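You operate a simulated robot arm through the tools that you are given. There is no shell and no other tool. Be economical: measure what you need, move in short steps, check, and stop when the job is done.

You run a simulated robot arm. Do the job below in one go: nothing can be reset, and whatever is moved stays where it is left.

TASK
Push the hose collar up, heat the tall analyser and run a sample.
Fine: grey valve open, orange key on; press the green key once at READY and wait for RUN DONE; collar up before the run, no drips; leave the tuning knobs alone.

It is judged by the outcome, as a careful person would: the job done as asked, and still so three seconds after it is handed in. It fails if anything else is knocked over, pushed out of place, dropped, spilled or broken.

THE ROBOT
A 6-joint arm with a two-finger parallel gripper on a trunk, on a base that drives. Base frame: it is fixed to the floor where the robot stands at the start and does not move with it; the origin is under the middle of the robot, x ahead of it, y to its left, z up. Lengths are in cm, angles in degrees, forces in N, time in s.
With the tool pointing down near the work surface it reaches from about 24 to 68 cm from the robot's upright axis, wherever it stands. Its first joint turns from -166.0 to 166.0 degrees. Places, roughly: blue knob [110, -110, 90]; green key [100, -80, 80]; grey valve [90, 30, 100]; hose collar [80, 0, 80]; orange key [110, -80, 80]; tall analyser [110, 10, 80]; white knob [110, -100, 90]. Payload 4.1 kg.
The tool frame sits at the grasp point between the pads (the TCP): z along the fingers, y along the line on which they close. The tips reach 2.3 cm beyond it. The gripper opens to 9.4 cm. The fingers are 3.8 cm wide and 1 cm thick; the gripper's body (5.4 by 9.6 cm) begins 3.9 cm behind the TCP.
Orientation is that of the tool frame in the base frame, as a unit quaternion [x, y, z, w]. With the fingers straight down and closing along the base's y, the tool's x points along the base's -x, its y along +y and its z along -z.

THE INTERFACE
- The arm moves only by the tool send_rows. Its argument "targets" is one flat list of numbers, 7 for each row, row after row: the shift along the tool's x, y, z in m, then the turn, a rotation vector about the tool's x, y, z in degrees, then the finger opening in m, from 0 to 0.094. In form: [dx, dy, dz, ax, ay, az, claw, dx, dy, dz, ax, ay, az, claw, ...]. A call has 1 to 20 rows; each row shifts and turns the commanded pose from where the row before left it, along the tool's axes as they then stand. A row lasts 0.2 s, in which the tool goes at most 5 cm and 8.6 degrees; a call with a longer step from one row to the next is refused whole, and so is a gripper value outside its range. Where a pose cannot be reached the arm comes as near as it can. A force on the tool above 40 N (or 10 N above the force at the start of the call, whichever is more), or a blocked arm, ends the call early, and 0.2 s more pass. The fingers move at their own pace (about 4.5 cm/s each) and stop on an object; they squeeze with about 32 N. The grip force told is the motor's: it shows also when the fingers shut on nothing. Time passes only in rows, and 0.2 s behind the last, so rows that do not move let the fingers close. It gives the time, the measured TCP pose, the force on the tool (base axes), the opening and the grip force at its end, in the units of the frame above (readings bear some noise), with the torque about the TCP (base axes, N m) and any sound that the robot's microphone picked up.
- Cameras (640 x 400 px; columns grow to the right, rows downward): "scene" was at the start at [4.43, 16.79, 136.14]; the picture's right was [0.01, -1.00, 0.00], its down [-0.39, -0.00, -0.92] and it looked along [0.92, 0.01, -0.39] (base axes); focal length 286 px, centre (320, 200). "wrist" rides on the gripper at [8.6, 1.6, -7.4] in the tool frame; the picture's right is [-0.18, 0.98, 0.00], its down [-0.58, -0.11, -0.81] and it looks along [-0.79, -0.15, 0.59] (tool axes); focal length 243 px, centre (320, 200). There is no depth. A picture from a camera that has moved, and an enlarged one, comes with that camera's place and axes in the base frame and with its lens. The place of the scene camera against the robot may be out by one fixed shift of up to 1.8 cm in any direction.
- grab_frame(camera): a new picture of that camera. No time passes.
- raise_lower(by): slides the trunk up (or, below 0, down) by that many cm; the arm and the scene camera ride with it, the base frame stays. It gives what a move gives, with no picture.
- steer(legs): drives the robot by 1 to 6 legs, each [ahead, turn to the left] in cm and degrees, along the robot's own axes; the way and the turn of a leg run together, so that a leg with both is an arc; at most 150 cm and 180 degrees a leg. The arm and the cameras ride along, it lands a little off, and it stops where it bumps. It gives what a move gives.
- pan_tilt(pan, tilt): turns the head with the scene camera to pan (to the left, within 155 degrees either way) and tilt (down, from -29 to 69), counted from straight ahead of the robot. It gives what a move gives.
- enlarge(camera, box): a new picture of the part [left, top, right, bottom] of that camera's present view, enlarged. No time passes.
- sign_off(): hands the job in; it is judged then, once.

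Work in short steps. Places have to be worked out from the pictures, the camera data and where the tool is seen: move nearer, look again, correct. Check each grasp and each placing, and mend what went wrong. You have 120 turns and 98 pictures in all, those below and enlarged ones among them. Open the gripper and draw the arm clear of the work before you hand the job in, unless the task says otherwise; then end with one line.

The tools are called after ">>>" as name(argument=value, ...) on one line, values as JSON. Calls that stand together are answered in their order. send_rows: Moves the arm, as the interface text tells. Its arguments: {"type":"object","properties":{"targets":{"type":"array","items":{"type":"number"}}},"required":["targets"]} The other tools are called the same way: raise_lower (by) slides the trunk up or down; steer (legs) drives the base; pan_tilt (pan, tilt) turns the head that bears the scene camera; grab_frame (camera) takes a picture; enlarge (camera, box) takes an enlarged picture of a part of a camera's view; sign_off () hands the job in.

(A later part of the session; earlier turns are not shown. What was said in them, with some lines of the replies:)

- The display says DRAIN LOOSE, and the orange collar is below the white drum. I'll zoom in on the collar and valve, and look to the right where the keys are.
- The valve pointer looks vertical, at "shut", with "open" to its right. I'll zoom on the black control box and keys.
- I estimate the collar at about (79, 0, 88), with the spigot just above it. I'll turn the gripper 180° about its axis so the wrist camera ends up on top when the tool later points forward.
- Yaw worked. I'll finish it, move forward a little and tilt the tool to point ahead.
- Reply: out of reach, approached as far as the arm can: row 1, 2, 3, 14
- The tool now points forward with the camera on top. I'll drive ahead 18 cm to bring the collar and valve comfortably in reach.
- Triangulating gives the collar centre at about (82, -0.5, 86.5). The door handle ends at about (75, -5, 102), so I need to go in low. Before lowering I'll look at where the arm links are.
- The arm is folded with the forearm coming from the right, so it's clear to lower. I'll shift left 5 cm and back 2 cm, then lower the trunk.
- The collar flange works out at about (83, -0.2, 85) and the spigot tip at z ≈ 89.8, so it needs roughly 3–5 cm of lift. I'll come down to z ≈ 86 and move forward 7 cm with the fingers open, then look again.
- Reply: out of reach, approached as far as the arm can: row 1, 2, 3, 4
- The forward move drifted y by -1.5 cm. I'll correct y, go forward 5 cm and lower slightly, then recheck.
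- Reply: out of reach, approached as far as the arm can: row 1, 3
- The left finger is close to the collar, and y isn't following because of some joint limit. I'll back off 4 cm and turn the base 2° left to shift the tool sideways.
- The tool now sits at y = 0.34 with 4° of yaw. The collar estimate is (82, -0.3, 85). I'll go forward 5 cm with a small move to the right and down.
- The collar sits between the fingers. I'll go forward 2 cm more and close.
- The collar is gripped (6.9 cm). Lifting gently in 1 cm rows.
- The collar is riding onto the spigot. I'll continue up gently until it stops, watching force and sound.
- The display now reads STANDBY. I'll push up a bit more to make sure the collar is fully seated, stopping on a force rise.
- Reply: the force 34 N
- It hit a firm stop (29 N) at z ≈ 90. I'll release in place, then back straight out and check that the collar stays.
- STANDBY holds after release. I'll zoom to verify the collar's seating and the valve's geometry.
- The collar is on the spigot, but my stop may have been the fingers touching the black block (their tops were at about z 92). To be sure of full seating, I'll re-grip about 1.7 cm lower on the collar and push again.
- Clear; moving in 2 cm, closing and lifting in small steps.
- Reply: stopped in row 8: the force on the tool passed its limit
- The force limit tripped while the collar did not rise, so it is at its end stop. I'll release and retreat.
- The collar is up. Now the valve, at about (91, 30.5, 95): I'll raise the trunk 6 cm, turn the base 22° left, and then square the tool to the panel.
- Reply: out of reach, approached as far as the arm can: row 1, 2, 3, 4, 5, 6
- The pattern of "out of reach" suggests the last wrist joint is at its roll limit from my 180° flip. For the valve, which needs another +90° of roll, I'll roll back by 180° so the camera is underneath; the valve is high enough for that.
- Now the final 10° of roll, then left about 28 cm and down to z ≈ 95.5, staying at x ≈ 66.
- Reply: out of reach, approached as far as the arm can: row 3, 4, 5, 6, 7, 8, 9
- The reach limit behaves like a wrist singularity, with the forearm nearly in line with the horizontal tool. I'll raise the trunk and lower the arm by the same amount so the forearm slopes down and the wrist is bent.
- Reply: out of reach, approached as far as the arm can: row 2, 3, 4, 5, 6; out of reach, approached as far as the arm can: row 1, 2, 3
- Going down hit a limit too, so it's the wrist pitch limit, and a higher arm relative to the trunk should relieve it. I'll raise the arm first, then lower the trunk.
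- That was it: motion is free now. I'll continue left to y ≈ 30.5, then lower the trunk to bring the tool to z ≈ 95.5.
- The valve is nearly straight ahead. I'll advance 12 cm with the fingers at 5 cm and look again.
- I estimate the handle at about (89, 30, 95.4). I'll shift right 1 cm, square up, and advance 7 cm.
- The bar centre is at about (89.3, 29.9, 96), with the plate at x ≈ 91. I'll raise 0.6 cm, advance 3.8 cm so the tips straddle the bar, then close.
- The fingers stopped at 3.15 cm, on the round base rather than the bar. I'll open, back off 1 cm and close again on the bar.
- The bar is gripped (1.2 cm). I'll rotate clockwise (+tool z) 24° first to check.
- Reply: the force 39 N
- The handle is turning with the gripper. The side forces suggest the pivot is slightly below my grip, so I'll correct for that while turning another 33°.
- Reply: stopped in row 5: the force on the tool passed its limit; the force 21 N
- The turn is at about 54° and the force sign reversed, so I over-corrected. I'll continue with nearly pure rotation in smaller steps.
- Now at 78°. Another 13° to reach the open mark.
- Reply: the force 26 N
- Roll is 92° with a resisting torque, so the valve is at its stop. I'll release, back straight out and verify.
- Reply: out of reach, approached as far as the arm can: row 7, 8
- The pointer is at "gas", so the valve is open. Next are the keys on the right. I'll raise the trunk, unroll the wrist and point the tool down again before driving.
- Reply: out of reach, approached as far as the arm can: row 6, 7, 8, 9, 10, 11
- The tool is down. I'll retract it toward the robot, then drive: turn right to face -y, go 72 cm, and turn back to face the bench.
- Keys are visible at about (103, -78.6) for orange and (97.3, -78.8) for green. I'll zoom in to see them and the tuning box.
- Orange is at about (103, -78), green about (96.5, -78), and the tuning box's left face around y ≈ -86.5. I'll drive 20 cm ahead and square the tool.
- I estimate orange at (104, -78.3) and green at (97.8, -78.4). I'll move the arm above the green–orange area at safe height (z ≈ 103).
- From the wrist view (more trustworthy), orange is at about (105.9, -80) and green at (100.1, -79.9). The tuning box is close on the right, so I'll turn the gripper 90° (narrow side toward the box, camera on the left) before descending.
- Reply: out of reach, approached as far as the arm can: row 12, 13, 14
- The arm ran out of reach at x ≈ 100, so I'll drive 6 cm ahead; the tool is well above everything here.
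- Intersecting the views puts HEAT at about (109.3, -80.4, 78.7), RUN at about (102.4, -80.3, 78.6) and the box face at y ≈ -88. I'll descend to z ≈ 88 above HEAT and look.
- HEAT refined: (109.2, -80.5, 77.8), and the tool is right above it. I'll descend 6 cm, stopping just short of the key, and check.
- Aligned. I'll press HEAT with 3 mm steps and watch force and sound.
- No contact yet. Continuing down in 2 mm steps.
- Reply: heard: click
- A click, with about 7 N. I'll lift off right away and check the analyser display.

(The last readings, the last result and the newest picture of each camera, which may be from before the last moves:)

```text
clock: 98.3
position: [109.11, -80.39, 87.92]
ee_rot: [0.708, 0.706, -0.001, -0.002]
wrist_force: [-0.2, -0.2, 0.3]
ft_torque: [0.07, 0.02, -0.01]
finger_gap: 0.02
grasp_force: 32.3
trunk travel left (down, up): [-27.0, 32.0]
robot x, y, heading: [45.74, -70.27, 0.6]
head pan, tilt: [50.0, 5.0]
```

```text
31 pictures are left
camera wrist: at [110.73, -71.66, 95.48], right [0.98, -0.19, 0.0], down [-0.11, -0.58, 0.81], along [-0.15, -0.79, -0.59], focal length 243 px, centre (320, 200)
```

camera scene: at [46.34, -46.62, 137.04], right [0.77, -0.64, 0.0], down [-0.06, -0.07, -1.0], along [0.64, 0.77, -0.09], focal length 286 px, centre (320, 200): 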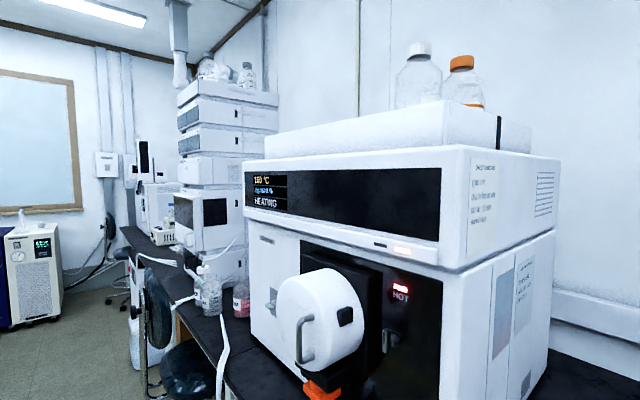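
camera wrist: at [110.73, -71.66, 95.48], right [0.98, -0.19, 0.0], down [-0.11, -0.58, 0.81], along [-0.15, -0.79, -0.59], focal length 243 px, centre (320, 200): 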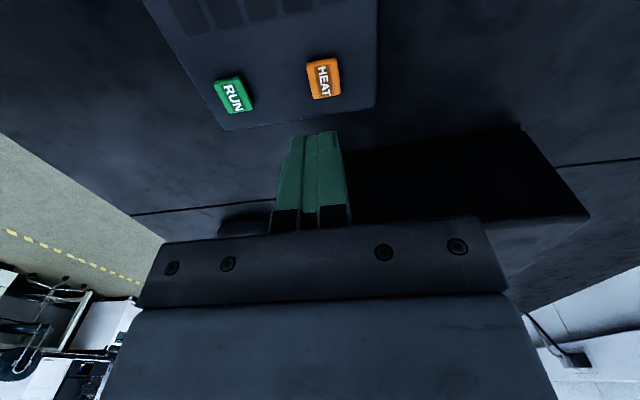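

It's HEATING. I'll move over RUN at (102.2, -80.5), staying high, and check the display.

>>> send_rows(targets=[-0.001, -0.035, 0, 0, 0, 0, 0, 0, -0.034, 0, 0, 0, 0, 0, 0, 0, 0.03, 0, 0, 0, 0, 0, 0, 0.02, 0, 0, 0, 0])

>>> grab_frame(camera="wrist")

>>> enlarge(camera="scene", box=[240, 160, 320, 220])

```text
clock: 99.3
position: [102.39, -80.45, 82.92]
ee_rot: [0.708, 0.706, -0.001, -0.001]
wrist_force: [-0.5, 0.0, 0.7]
ft_torque: [0.0, 0.0, -0.01]
finger_gap: 0.01
grasp_force: 31.7
trunk travel left (down, up): [-27.0, 32.0]
robot x, y, heading: [45.35, -70.52, 0.2]
head pan, tilt: [50.0, 5.0]
```

```text
30 pictures are left
camera wrist: at [103.95, -71.74, 90.55], right [0.98, -0.19, 0.0], down [-0.11, -0.58, 0.81], along [-0.15, -0.79, -0.59], focal length 243 px, centre (320, 200)
```

wrist: 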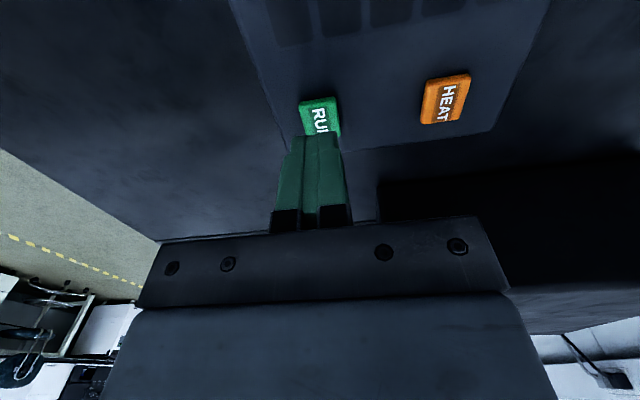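

```text
6.67 times, centred on (280, 190) of scene
camera zoom: at [46.33, -46.62, 137.04], right [0.77, -0.64, 0.0], down [-0.06, -0.07, -1.0], along [0.64, 0.77, -0.09], focal length 1909 px, centre (587, 267)
```

zoom: 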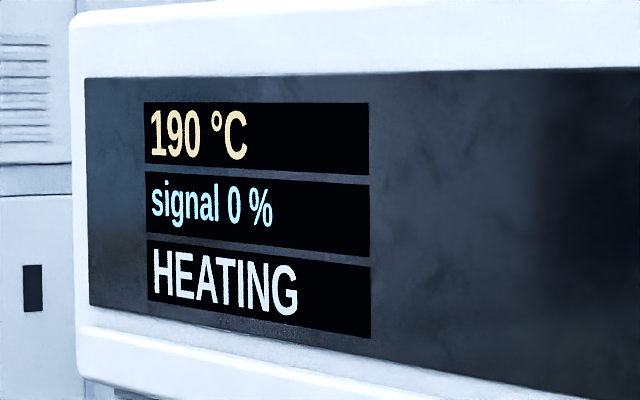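

190 °C, still heating, and the finger is aligned above RUN. I'll wait 3 s and check.

>>> send_rows(targets=[0, 0, 0, 0, 0, 0, 0, 0, 0, 0, 0, 0, 0, 0, 0, 0, 0, 0, 0, 0, 0, 0, 0, 0, 0, 0, 0, 0, 0, 0, 0, 0, 0, 0, 0, 0, 0, 0, 0, 0, 0, 0, 0, 0, 0, 0, 0, 0, 0, 0, 0, 0, 0, 0, 0, 0, 0, 0, 0, 0, 0, 0, 0, 0, 0, 0, 0, 0, 0, 0, 0, 0, 0, 0, 0, 0, 0, 0, 0, 0, 0, 0, 0, 0, 0, 0, 0, 0, 0, 0, 0, 0, 0, 0, 0, 0, 0, 0, 0, 0, 0, 0, 0, 0, 0])

>>> enlarge(camera="scene", box=[240, 160, 320, 220])

```text
clock: 102.5
position: [102.24, -80.47, 83.01]
ee_rot: [0.708, 0.706, 0.0, -0.001]
wrist_force: [-0.5, -0.1, -0.6]
ft_torque: [0.01, 0.03, -0.02]
finger_gap: 0.0
grasp_force: 32.4
trunk travel left (down, up): [-27.0, 32.0]
robot x, y, heading: [45.57, -70.27, 0.6]
head pan, tilt: [50.0, 5.0]
```

```text
6.67 times, centred on (280, 190) of scene
camera zoom: at [46.33, -46.62, 137.04], right [0.77, -0.64, 0.0], down [-0.06, -0.07, -1.0], along [0.64, 0.77, -0.09], focal length 1909 px, centre (587, 267)
```

zoom: 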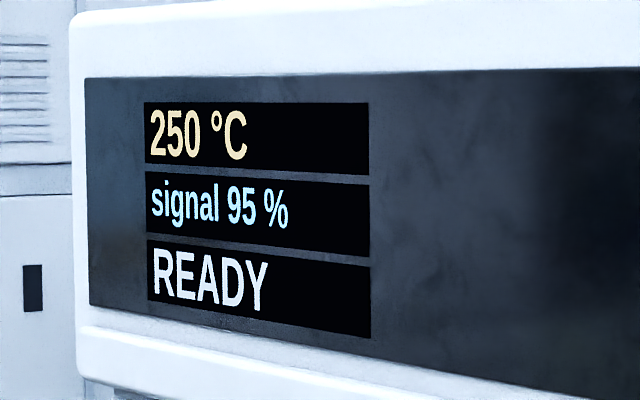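

READY at 250 °C, signal 95 %. Pressing RUN gently.

>>> send_rows(targets=[0, 0, 0.015, 0, 0, 0, 0, 0, 0, 0.009, 0, 0, 0, 0, 0, 0, 0.002, 0, 0, 0, 0, 0, 0, 0.002, 0, 0, 0, 0, 0, 0, 0.002, 0, 0, 0, 0])

```text
clock: 103.7
position: [102.13, -80.25, 80.12]
ee_rot: [0.708, 0.707, -0.001, -0.001]
wrist_force: [1.3, 1.8, 6.2]
ft_torque: [0.06, 0.0, -0.01]
finger_gap: 0.02
grasp_force: 31.8
trunk travel left (down, up): [-27.0, 32.0]
robot x, y, heading: [45.53, -70.2, 0.5]
head pan, tilt: [50.0, 5.0]
heard: click
```

Click heard. Lifting straight off and checking the display.

>>> send_rows(targets=[0, 0, -0.02, 0, 0, 0, 0, 0, 0, -0.04, 0, 0, 0, 0, 0, 0, -0.04, 0, 0, 0, 0, 0, 0, -0.04, 0, 0, 0, 0])

>>> grab_frame(camera="scene")

>>> enlarge(camera="scene", box=[240, 160, 320, 220])

```text
clock: 104.7
position: [102.21, -80.45, 94.13]
ee_rot: [0.708, 0.706, -0.002, -0.001]
wrist_force: [-0.4, -0.5, 0.2]
ft_torque: [0.0, 0.03, -0.03]
finger_gap: 0.0
grasp_force: 32.0
trunk travel left (down, up): [-27.0, 32.0]
robot x, y, heading: [45.32, -70.23, 0.5]
head pan, tilt: [50.0, 5.0]
```

```text
27 pictures are left
camera scene: at [46.34, -46.62, 137.04], right [0.77, -0.64, 0.0], down [-0.06, -0.07, -1.0], along [0.64, 0.77, -0.09], focal length 286 px, centre (320, 200)
```

scene: 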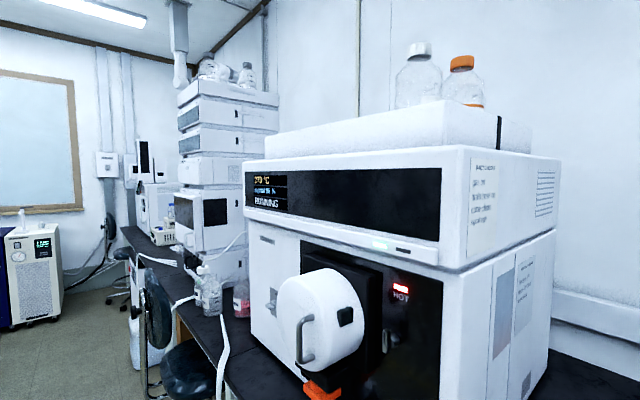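

```text
6.67 times, centred on (280, 190) of scene
camera zoom: at [46.34, -46.62, 137.04], right [0.77, -0.64, 0.0], down [-0.06, -0.07, -1.0], along [0.64, 0.77, -0.09], focal length 1909 px, centre (587, 267)
```

zoom: 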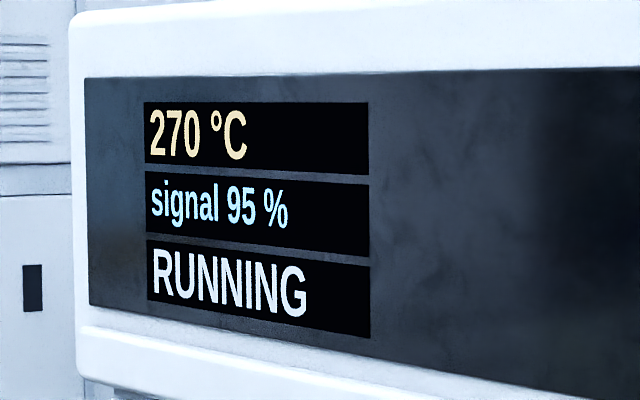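

RUNNING. I'll draw the arm back clear of the bench (up, then back), open the gripper, and let time pass.

>>> send_rows(targets=[0, 0, -0.04, 0, 0, 0, 0, 0, 0, -0.04, 0, 0, 0, 0, 0, 0, -0.04, 0, 0, 0, 0, 0, -0.04, 0, 0, 0, 0, 0.02, 0, -0.04, 0, 0, 0, 0, 0.04, 0, -0.04, 0, 0, 0, 0, 0.05, 0, -0.04, 0, 0, 0, 0, 0.05, 0, -0.04, 0, 0, 0, 0, 0.05, 0, -0.04, 0, 0, 0, 0, 0.05, 0, 0, 0, 0, 0, 0, 0.05, 0, 0, 0, 0, 0, 0, 0.05, 0, 0, 0, 0, 0, 0, 0.05, 0, 0, 0, 0, 0, 0, 0.05, 0, 0, 0, 0, 0, 0, 0.05, 0, 0, 0, 0, 0, 0, 0.05, 0, 0, 0, 0, 0, 0, 0.05, 0, 0, 0, 0, 0, 0, 0.05, 0, 0, 0, 0, 0, 0, 0.05, 0, 0, 0, 0, 0, 0, 0.05])

>>> enlarge(camera="scene", box=[240, 160, 320, 220])

```text
clock: 108.7
position: [77.87, -80.24, 105.68]
ee_rot: [0.708, 0.706, -0.002, -0.002]
wrist_force: [0.3, -0.3, 0.2]
ft_torque: [0.02, 0.01, 0.01]
finger_gap: 4.97
grasp_force: 0.0
out of reach, approached as far as the arm can: row 3
trunk travel left (down, up): [-27.0, 32.0]
robot x, y, heading: [45.39, -70.1, 0.5]
head pan, tilt: [50.0, 5.0]
```

```text
6.67 times, centred on (280, 190) of scene
camera zoom: at [46.33, -46.62, 137.04], right [0.77, -0.64, 0.0], down [-0.06, -0.07, -1.0], along [0.64, 0.77, -0.09], focal length 1909 px, centre (587, 267)
```

zoom: 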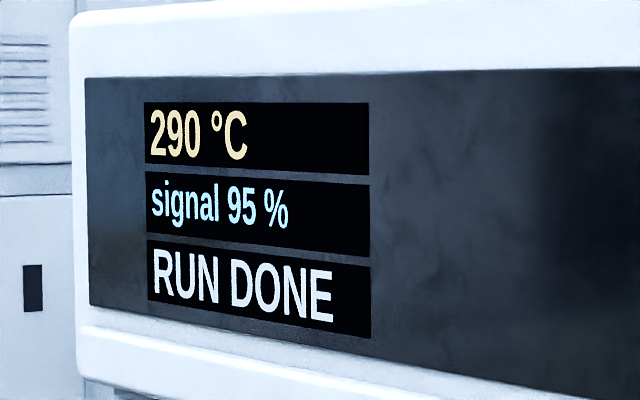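

RUN DONE. A last look at the collar and the bench under it.

>>> pan_tilt(pan=50, tilt=28)

>>> grab_frame(camera="scene")

```text
clock: 109.5
position: [77.93, -80.19, 105.67]
ee_rot: [0.708, 0.706, -0.001, -0.001]
wrist_force: [-0.1, 0.2, 0.3]
ft_torque: [-0.01, -0.04, -0.01]
finger_gap: 5.03
grasp_force: 0.1
trunk travel left (down, up): [-27.0, 32.0]
robot x, y, heading: [45.31, -70.35, 0.1]
head pan, tilt: [50.0, 28.0]
```

```text
24 pictures are left
camera scene: at [46.29, -46.66, 133.32], right [0.77, -0.64, 0.0], down [-0.3, -0.36, -0.88], along [0.56, 0.68, -0.47], focal length 286 px, centre (320, 200)
```

scene: 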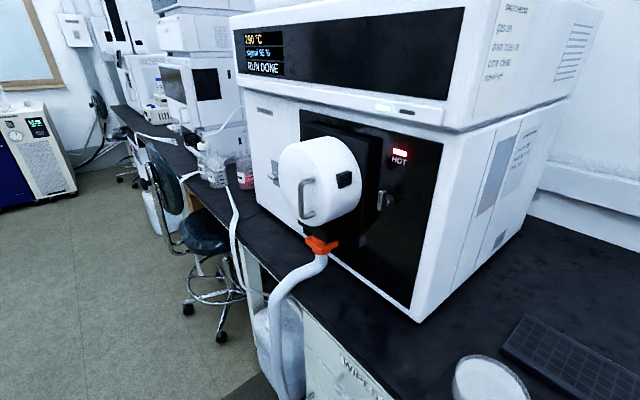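

The collar is still up, there are no drips, the display shows RUN DONE, and the arm is clear with the gripper open. Handing in.

>>> sign_off()

```text
The job is handed in.
```

The sample run finished: with the collar up, the gas valve open and the heat on, I pressed RUN once at READY, the display reached RUN DONE, no drips showed, and I didn't touch the tuning knobs.
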